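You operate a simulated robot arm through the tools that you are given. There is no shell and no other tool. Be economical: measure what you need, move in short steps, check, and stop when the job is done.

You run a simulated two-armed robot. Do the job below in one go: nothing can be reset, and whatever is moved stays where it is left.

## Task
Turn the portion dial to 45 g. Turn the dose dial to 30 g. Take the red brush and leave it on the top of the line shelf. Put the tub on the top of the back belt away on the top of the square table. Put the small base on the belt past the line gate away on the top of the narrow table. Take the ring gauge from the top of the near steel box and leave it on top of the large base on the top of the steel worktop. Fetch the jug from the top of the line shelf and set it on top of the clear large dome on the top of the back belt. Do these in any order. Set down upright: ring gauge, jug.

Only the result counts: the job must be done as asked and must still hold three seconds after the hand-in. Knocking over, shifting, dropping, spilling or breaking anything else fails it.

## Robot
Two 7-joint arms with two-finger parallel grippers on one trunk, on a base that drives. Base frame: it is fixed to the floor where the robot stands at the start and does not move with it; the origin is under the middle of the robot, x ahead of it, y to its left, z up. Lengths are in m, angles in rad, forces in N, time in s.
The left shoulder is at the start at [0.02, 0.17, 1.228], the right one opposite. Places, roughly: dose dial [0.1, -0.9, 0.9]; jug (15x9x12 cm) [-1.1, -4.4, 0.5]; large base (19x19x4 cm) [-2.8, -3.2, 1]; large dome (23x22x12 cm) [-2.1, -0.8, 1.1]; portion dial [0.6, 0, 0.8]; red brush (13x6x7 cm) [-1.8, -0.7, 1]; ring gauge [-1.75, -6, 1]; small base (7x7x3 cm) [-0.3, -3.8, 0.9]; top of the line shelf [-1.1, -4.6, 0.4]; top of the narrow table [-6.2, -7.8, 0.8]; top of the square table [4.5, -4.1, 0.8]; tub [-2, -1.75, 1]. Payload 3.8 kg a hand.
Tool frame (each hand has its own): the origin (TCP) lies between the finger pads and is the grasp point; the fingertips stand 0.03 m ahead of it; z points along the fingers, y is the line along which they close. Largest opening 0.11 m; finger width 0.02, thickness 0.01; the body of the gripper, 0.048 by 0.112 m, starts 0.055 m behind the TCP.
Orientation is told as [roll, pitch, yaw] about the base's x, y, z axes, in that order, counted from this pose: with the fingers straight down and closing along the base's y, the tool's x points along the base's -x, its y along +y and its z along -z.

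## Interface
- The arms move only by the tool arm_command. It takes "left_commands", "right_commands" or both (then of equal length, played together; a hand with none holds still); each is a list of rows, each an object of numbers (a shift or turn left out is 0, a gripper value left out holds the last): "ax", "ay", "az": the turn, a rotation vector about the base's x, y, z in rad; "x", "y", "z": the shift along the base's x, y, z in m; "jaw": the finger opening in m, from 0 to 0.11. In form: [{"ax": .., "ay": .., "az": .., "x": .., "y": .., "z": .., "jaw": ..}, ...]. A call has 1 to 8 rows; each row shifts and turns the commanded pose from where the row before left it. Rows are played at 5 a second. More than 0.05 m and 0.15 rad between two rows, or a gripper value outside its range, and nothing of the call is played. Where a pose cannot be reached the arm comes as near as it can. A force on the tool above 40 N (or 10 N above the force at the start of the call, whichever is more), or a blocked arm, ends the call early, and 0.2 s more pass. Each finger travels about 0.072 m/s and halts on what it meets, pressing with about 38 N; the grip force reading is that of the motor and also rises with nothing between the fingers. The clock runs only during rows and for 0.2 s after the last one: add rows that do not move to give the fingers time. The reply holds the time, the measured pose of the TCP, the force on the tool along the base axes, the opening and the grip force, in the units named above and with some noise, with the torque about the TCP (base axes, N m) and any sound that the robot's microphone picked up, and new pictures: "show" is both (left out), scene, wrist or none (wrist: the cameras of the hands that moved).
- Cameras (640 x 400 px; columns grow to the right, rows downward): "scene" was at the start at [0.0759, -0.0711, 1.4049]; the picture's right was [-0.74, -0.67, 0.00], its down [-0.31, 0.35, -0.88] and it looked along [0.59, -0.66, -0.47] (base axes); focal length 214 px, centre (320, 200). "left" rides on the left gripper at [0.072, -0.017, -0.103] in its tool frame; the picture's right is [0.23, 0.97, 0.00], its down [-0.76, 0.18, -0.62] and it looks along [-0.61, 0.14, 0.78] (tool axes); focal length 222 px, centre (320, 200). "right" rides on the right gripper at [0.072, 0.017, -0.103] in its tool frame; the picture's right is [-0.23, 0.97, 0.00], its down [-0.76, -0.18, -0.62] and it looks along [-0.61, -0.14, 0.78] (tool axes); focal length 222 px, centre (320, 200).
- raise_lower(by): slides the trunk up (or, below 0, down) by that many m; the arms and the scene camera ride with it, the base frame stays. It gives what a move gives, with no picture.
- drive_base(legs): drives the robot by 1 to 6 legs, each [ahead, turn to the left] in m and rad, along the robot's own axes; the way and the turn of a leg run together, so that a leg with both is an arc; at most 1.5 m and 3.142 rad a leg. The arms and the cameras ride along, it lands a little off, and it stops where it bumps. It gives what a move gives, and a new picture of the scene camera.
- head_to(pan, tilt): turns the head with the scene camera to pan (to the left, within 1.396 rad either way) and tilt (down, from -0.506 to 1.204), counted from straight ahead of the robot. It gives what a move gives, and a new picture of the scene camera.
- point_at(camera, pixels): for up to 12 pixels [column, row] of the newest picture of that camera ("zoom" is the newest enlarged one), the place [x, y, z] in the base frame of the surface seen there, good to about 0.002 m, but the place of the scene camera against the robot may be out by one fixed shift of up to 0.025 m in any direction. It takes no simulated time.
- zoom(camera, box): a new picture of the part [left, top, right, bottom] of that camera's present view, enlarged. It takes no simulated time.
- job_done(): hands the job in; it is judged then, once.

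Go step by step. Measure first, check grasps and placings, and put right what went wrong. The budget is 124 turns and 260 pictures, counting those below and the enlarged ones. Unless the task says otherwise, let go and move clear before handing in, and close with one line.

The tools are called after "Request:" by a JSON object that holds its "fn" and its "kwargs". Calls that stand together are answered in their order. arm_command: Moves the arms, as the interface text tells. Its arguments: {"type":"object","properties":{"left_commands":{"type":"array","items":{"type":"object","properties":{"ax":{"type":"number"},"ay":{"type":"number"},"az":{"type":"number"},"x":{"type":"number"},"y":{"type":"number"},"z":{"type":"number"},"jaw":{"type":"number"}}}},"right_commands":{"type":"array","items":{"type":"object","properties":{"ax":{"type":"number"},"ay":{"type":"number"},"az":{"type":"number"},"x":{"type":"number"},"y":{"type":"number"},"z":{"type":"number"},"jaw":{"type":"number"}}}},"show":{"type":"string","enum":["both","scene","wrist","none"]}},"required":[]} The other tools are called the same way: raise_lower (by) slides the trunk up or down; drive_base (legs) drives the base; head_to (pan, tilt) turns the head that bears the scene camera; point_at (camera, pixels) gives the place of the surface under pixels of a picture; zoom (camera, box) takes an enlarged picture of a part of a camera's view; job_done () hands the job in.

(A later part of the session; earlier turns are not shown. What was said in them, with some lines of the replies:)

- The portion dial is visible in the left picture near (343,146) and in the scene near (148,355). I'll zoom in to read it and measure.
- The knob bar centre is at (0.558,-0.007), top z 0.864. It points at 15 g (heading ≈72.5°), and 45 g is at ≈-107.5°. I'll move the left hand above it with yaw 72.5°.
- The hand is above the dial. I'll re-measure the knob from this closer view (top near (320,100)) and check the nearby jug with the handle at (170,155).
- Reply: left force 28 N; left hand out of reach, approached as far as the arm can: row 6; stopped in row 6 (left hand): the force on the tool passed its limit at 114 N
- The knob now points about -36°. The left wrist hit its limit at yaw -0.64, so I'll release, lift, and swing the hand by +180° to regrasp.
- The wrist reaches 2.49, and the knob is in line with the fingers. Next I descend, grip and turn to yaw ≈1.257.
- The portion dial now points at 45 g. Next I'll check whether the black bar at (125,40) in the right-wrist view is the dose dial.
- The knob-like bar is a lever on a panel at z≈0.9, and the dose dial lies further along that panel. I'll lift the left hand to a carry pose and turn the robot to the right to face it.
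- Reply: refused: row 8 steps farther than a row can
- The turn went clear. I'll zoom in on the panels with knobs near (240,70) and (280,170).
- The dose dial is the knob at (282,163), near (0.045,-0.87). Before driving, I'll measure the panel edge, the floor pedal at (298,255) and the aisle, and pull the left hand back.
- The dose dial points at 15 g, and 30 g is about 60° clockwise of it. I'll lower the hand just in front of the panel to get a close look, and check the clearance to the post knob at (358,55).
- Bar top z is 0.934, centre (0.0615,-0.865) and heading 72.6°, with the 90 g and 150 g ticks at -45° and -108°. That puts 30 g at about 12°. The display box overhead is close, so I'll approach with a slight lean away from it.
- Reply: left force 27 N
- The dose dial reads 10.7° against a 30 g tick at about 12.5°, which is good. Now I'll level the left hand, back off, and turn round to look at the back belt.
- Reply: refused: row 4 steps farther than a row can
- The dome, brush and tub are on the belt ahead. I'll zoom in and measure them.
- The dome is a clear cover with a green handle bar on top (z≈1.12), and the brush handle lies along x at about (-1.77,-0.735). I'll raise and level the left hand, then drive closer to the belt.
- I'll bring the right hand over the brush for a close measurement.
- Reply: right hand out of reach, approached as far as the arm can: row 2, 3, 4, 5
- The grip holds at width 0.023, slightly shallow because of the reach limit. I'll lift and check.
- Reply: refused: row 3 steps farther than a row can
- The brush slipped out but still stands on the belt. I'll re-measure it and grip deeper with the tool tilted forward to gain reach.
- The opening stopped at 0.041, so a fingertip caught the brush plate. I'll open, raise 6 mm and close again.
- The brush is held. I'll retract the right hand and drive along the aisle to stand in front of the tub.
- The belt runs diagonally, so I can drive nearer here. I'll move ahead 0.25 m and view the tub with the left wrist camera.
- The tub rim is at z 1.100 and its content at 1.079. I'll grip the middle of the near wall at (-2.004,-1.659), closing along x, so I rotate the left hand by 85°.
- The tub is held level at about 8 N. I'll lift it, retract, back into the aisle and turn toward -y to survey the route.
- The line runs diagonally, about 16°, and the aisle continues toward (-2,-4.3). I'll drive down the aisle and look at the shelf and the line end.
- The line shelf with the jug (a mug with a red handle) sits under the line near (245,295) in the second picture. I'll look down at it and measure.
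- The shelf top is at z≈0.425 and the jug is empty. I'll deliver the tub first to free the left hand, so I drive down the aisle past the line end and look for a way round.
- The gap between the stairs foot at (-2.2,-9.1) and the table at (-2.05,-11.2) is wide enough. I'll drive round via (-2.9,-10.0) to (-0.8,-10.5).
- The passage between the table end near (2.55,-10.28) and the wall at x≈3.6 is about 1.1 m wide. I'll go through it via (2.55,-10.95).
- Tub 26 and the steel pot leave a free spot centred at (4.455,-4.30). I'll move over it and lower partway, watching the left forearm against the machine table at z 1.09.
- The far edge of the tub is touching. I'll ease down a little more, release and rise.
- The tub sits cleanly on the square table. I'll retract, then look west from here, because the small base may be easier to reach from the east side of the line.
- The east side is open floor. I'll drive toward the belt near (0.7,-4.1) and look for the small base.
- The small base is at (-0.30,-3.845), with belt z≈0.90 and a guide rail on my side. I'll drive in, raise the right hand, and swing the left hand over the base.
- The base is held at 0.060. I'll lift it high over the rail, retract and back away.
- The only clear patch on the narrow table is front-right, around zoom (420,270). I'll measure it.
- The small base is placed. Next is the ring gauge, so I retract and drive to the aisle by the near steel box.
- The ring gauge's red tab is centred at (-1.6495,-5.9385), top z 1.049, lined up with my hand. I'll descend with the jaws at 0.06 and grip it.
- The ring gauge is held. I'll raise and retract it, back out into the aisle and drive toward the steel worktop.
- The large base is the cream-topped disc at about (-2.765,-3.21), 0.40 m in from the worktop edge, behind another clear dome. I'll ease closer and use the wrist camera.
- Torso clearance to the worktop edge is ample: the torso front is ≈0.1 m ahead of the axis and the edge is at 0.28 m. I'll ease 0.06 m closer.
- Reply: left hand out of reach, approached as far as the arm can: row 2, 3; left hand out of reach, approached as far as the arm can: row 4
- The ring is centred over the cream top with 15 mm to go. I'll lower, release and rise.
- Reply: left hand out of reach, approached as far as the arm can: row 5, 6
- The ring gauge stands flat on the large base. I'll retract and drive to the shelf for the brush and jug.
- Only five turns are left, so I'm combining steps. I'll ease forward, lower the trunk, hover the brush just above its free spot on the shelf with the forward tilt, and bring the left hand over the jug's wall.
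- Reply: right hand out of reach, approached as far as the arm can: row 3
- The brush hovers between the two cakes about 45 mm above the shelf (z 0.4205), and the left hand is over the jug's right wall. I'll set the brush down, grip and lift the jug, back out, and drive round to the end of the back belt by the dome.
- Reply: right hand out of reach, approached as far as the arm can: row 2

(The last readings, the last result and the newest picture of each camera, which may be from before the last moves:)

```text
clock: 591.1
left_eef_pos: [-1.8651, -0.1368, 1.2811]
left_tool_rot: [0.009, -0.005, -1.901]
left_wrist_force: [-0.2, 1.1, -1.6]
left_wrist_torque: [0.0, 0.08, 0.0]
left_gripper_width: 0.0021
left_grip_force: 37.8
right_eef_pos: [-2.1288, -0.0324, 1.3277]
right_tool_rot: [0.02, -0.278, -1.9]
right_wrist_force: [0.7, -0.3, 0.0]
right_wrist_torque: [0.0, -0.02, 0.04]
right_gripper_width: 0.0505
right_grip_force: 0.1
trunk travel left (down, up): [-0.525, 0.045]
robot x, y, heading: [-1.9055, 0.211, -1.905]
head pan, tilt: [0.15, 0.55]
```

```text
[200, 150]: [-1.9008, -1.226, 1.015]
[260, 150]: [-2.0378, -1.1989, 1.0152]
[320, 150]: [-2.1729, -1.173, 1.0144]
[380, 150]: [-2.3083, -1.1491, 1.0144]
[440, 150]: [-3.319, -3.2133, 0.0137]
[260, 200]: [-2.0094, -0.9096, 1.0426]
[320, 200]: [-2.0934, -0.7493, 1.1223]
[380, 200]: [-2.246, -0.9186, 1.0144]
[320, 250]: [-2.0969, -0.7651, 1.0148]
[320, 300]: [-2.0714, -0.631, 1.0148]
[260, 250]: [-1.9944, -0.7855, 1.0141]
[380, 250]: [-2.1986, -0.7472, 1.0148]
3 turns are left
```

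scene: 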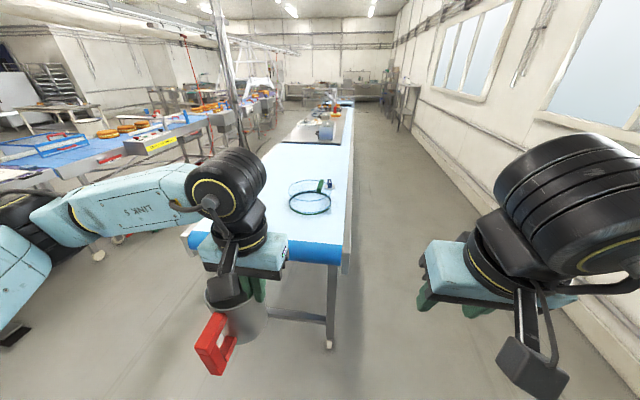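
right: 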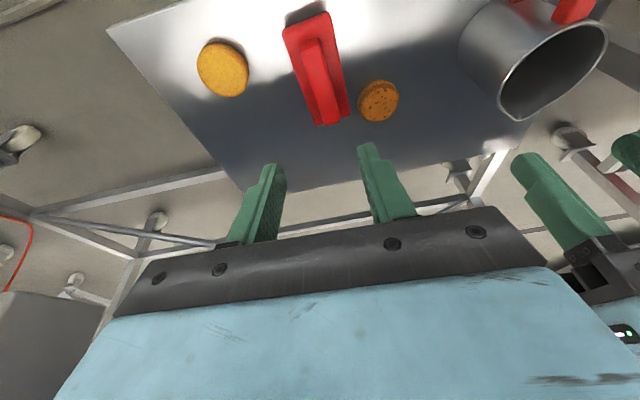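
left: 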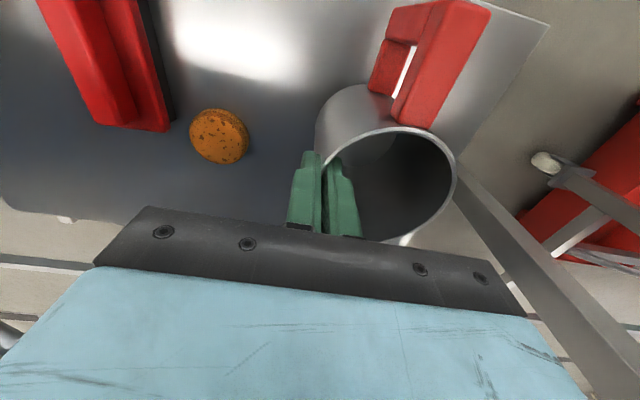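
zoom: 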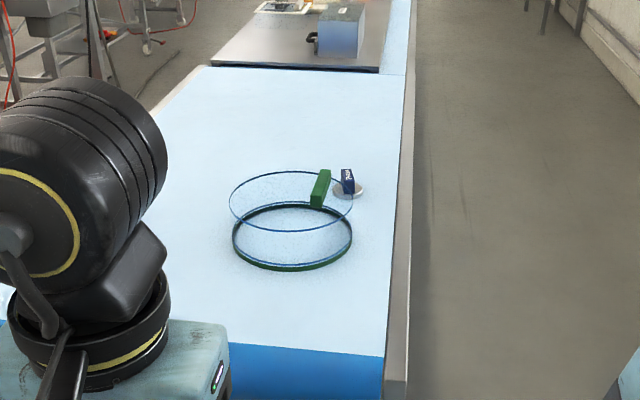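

The brush lies on the shelf and the jug is held level. The dome's green handle bar is on its right side as seen from here, running away from me. I'll drive to the belt end and hover the jug just above handle height over the dome's clear area, then check.

Request:
{"fn": "drive_base", "kwargs": {"legs": [[0.41, 0]]}}

Request:
{"fn": "head_to", "kwargs": {"pan": 0.15, "tilt": 0.85}}

Request:
{"fn": "zoom", "kwargs": {"camera": "scene", "box": [220, 120, 420, 260]}}

Request:
{"fn": "point_at", "kwargs": {"camera": "zoom", "pixels": [[320, 100], [340, 110], [360, 120], [340, 140], [360, 150], [380, 130], [320, 160], [340, 170], [360, 180], [300, 200], [380, 160], [400, 140]]}}

Request:
{"fn": "arm_command", "kwargs": {"left_commands": [{"x": -0.0117, "y": -0.04}, {"x": -0.0117, "y": -0.04}, {"x": -0.0117, "y": -0.04}, {"x": -0.0117, "y": -0.04}, {"x": -0.0117, "y": -0.04}, {"x": -0.0117, "y": -0.04}, {"x": -0.0117, "y": -0.0403}], "show": "wrist"}}

Request:
{"fn": "arm_command", "kwargs": {"left_commands": [{"z": -0.02}, {"z": -0.015}], "show": "both"}}

Request:
{"fn": "zoom", "kwargs": {"camera": "scene", "box": [240, 110, 400, 230]}}

Request:
{"fn": "zoom", "kwargs": {"camera": "left", "box": [200, 40, 460, 240]}}

Request:
{"fn": "zoom", "kwargs": {"camera": "right", "box": [320, 0, 640, 200]}}

```text
clock: 593.6
left_eef_pos: [-1.9996, -0.5244, 1.2815]
left_tool_rot: [0.008, -0.007, -1.897]
left_wrist_force: [0.9, 0.0, -1.8]
left_wrist_torque: [0.02, 0.05, 0.04]
left_gripper_width: 0.0022
left_grip_force: 38.2
right_eef_pos: [-2.2616, -0.42, 1.327]
right_tool_rot: [0.019, -0.28, -1.899]
right_wrist_force: [-0.3, -0.2, -0.2]
right_wrist_torque: [-0.01, 0.0, 0.03]
right_gripper_width: 0.0502
right_grip_force: 0.0
trunk travel left (down, up): [-0.525, 0.045]
robot x, y, heading: [-2.0386, -0.1758, -1.903]
head pan, tilt: [0.15, 0.55]
```

scene: 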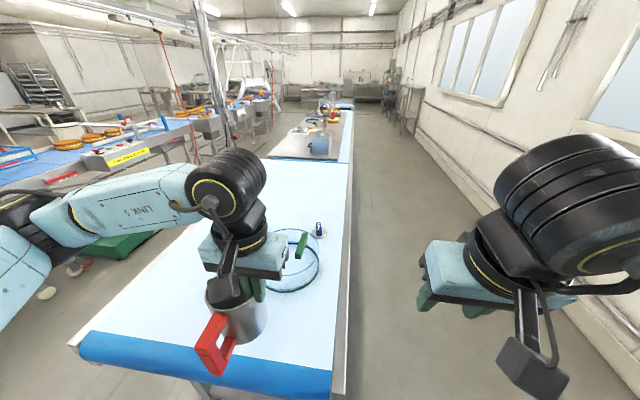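

```text
clock: 594.4
left_eef_pos: [-1.9994, -0.5234, 1.2811]
left_tool_rot: [0.008, -0.007, -1.902]
left_wrist_force: [0.0, 1.2, -1.9]
left_wrist_torque: [-0.02, 0.08, 0.03]
left_gripper_width: 0.0022
left_grip_force: 38.4
right_eef_pos: [-2.2609, -0.4196, 1.3272]
right_tool_rot: [0.02, -0.28, -1.899]
right_wrist_force: [0.1, 0.5, -0.4]
right_wrist_torque: [-0.01, -0.02, 0.03]
right_gripper_width: 0.05
right_grip_force: 0.1
trunk travel left (down, up): [-0.525, 0.045]
robot x, y, heading: [-2.0381, -0.178, -1.904]
head pan, tilt: [0.15, 0.85]
```

scene: 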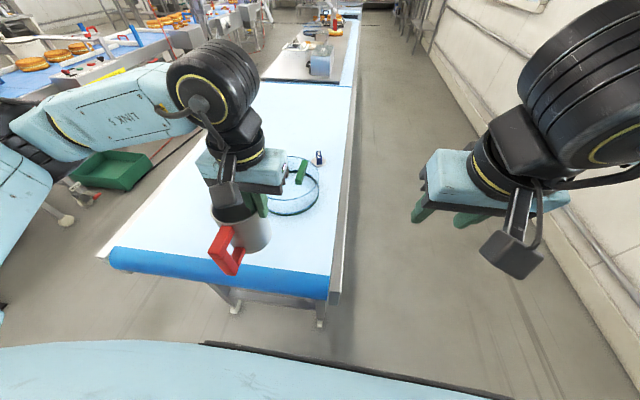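

```text
2.86 times, centred on (320, 190) of scene
```

zoom: 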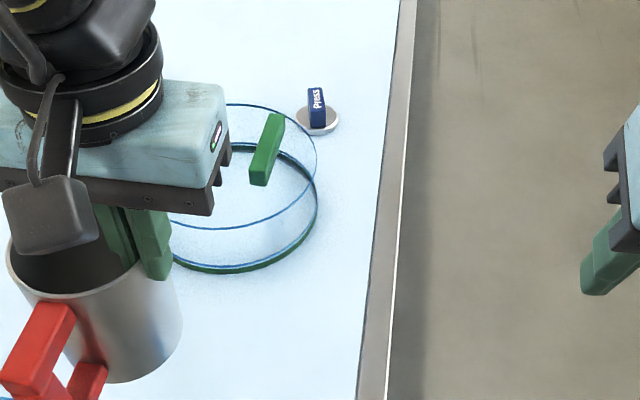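

```text
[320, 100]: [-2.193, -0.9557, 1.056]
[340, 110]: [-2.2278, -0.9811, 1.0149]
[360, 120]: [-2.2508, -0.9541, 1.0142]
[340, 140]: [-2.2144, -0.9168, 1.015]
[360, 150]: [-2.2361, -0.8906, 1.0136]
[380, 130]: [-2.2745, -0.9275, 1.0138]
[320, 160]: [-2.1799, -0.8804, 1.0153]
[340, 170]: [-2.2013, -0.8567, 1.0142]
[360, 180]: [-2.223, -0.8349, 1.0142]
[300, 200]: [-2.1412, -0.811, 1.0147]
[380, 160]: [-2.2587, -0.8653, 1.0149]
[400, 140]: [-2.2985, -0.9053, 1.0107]
```

```text
clock: 596.0
left_eef_pos: [-2.0834, -0.806, 1.2822]
left_tool_rot: [0.013, -0.007, -1.903]
left_wrist_force: [-0.4, 0.5, -1.4]
left_wrist_torque: [0.01, 0.08, -0.02]
left_gripper_width: 0.0022
left_grip_force: 38.3
right_eef_pos: [-2.2631, -0.4192, 1.3269]
right_tool_rot: [0.02, -0.277, -1.899]
right_wrist_force: [-0.1, 0.3, 1.2]
right_wrist_torque: [-0.03, -0.04, 0.01]
right_gripper_width: 0.0502
right_grip_force: 0.1
trunk travel left (down, up): [-0.525, 0.045]
robot x, y, heading: [-2.0386, -0.1766, -1.904]
head pan, tilt: [0.15, 0.85]
```

left: 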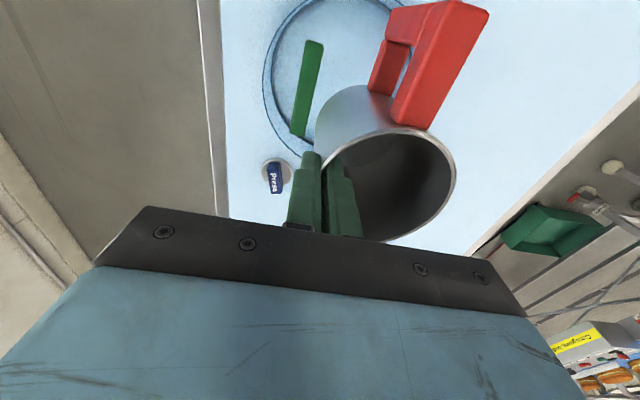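

```text
clock: 596.6
left_eef_pos: [-2.0813, -0.8054, 1.2454]
left_tool_rot: [0.007, -0.006, -1.902]
left_wrist_force: [-0.5, 0.3, -0.4]
left_wrist_torque: [-0.02, 0.08, 0.0]
left_gripper_width: 0.0022
left_grip_force: 37.6
right_eef_pos: [-2.2624, -0.4195, 1.3273]
right_tool_rot: [0.018, -0.279, -1.898]
right_wrist_force: [0.6, 0.4, 0.3]
right_wrist_torque: [-0.01, 0.01, 0.0]
right_gripper_width: 0.05
right_grip_force: 0.0
trunk travel left (down, up): [-0.525, 0.045]
robot x, y, heading: [-2.0374, -0.1778, -1.907]
head pan, tilt: [0.15, 0.85]
```

scene: 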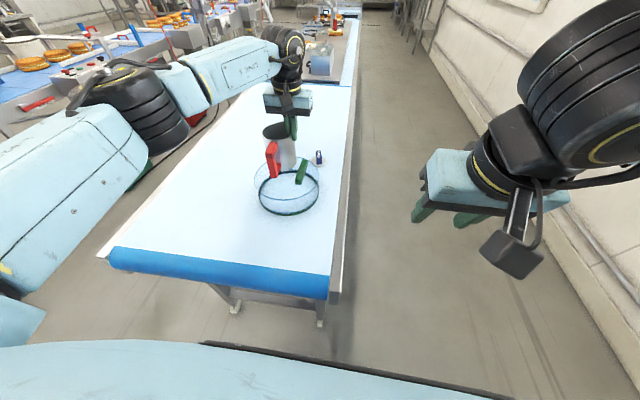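
left: 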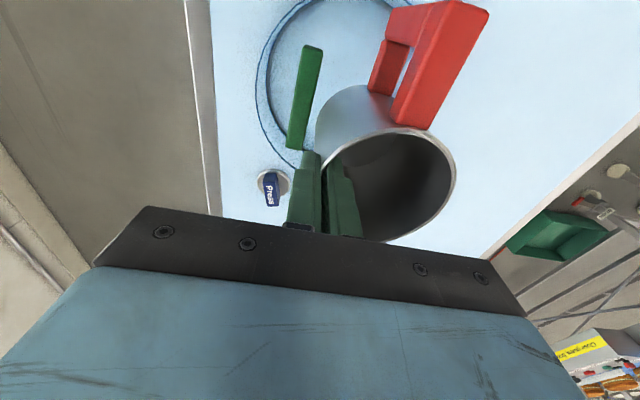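

```text
3.33 times, centred on (320, 170) of scene
```

zoom: 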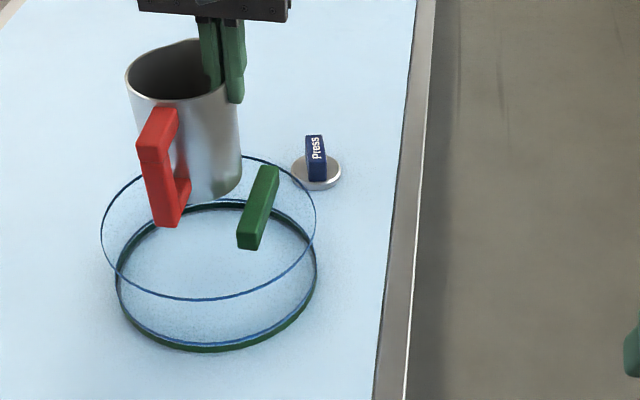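

```text
2.00 times, centred on (330, 140) of left
```

zoom: 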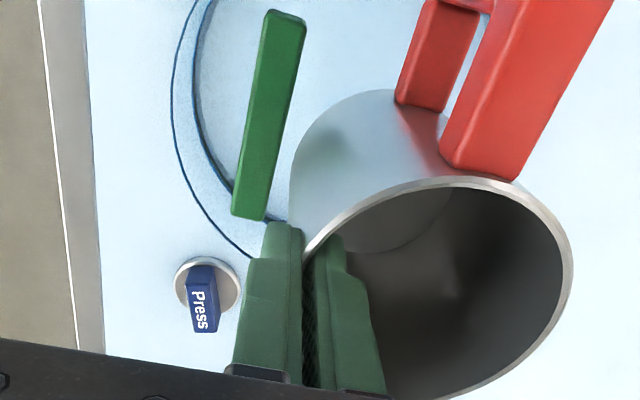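

```text
2.00 times, centred on (480, 100) of right
2 turns are left
```

zoom: 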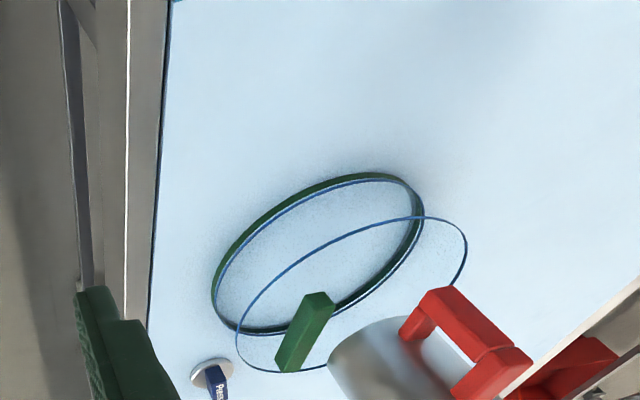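

The hover views show the jug about 1–2 cm left of the dome's centre, with a ~13 mm gap to the green handle bar. I'll shift 8 mm further from the bar, lower gently onto the clear top, release, rise and back clear.

Request:
{"fn": "arm_command", "kwargs": {"left_commands": [{"x": 0.0076, "y": -0.0026}, {"z": -0.01}, {"z": -0.01}, {"z": -0.005}], "show": "none"}}

Request:
{"fn": "arm_command", "kwargs": {"left_commands": [{"z": -0.003}, {"z": -0.003}, {"z": -0.003}, {"z": -0.003}, {"z": -0.003}, {"z": -0.003}, {"z": -0.0015}], "show": "none"}}

Request:
{"fn": "arm_command", "kwargs": {"left_commands": [{"jaw": 0.015}, {"jaw": 0.03}, {}, {"z": 0.03}, {"z": 0.045}, {"z": 0.045}, {"z": 0.045}], "show": "wrist"}}

Request:
{"fn": "arm_command", "kwargs": {"left_commands": [{"x": 0.0147, "y": 0.0425}, {"x": 0.0147, "y": 0.0425}, {"x": 0.0147, "y": 0.0425}, {"x": 0.0147, "y": 0.0425}, {"x": 0.0147, "y": 0.0425}], "show": "both"}}

Request:
{"fn": "zoom", "kwargs": {"camera": "scene", "box": [220, 100, 420, 240]}}

```text
clock: 597.6
left_eef_pos: [-2.0733, -0.8074, 1.2207]
left_tool_rot: [0.009, -0.007, -1.898]
left_wrist_force: [0.4, 0.7, -1.6]
left_wrist_torque: [0.02, 0.06, -0.01]
left_gripper_width: 0.0021
left_grip_force: 37.8
right_eef_pos: [-2.2602, -0.4208, 1.3269]
right_tool_rot: [0.019, -0.28, -1.9]
right_wrist_force: [0.3, 0.4, -0.3]
right_wrist_torque: [0.01, 0.0, 0.0]
right_gripper_width: 0.0501
right_grip_force: 0.0
trunk travel left (down, up): [-0.525, 0.045]
robot x, y, heading: [-2.0373, -0.1742, -1.903]
head pan, tilt: [0.15, 0.85]
```

```text
clock: 599.2
left_eef_pos: [-2.0745, -0.8071, 1.2072]
left_tool_rot: [0.01, -0.018, -1.902]
left_wrist_force: [-1.5, -4.6, 31.6]
left_wrist_torque: [-0.37, -0.89, -0.1]
left_gripper_width: 0.002
left_grip_force: 38.3
right_eef_pos: [-2.2619, -0.4173, 1.3282]
right_tool_rot: [0.019, -0.282, -1.9]
right_wrist_force: [-0.5, 0.6, 0.4]
right_wrist_torque: [-0.03, -0.04, 0.0]
right_gripper_width: 0.0501
right_grip_force: 0.1
trunk travel left (down, up): [-0.525, 0.045]
robot x, y, heading: [-2.0397, -0.1779, -1.9]
head pan, tilt: [0.15, 0.85]
```

```text
clock: 600.8
left_eef_pos: [-2.0725, -0.8083, 1.3698]
left_tool_rot: [0.009, -0.008, -1.902]
left_wrist_force: [-0.3, -0.3, 0.6]
left_wrist_torque: [-0.02, 0.0, -0.02]
left_gripper_width: 0.0303
left_grip_force: 0.1
right_eef_pos: [-2.2626, -0.4184, 1.3263]
right_tool_rot: [0.02, -0.278, -1.899]
right_wrist_force: [-0.1, -1.0, -0.2]
right_wrist_torque: [-0.02, -0.03, -0.03]
right_gripper_width: 0.0498
right_grip_force: 0.0
trunk travel left (down, up): [-0.525, 0.045]
robot x, y, heading: [-2.0407, -0.1805, -1.907]
head pan, tilt: [0.15, 0.85]
```

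left: 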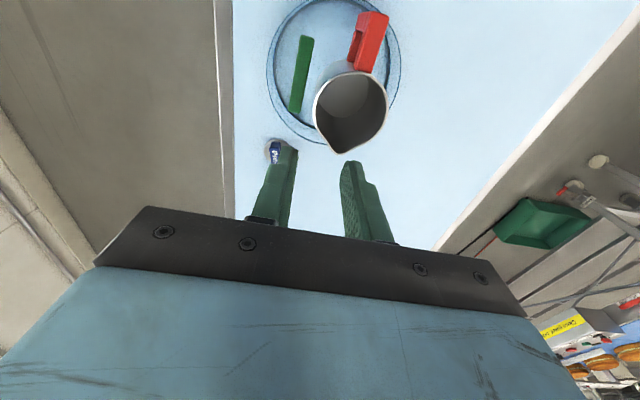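

```text
clock: 602.0
left_eef_pos: [-1.9997, -0.5935, 1.3656]
left_tool_rot: [0.008, -0.009, -1.901]
left_wrist_force: [-0.3, -0.1, 0.2]
left_wrist_torque: [-0.05, -0.02, 0.01]
left_gripper_width: 0.0301
left_grip_force: 0.1
right_eef_pos: [-2.261, -0.4184, 1.3268]
right_tool_rot: [0.019, -0.281, -1.898]
right_wrist_force: [0.1, -0.1, 0.1]
right_wrist_torque: [0.0, -0.02, 0.02]
right_gripper_width: 0.05
right_grip_force: 0.2
trunk travel left (down, up): [-0.525, 0.045]
robot x, y, heading: [-2.0409, -0.1803, -1.905]
head pan, tilt: [0.15, 0.85]
```

scene: 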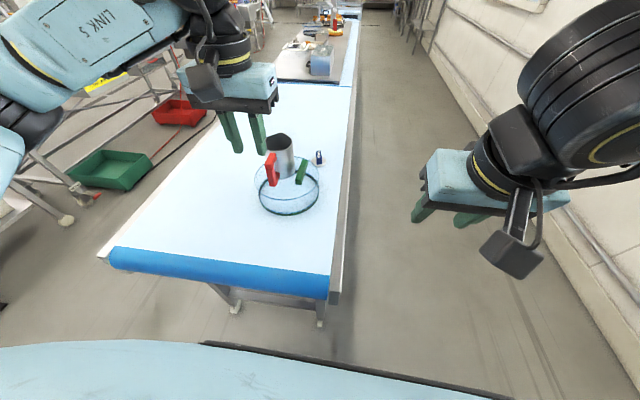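
left: 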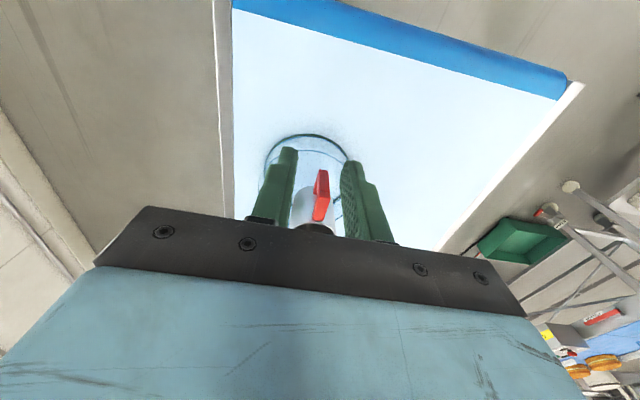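

```text
2.86 times, centred on (320, 170) of scene
1 turns are left
```

zoom: 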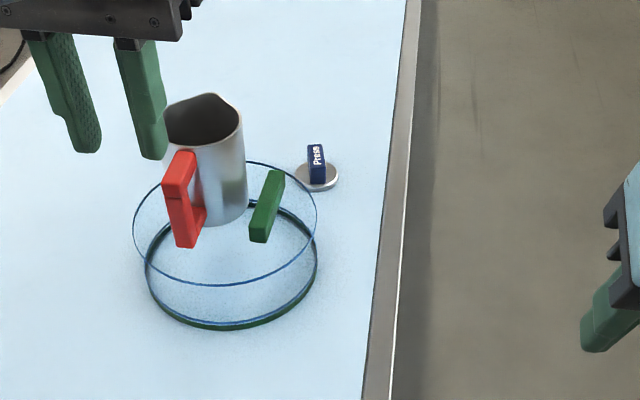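

The last views show the jug standing upright on the clear top of the dome beside its green handle, with both hands clear, so I'm handing in.

Request:
{"fn": "job_done", "kwargs": {}}

```text
The job is handed in.
```

All seven parts are done and handed in. The portion dial is at 45 g, and the dose dial is at 30 g (about 2° off the mark). The brush, tub, small base, ring gauge and jug are all where they were asked to go, with the ring gauge and jug upright.
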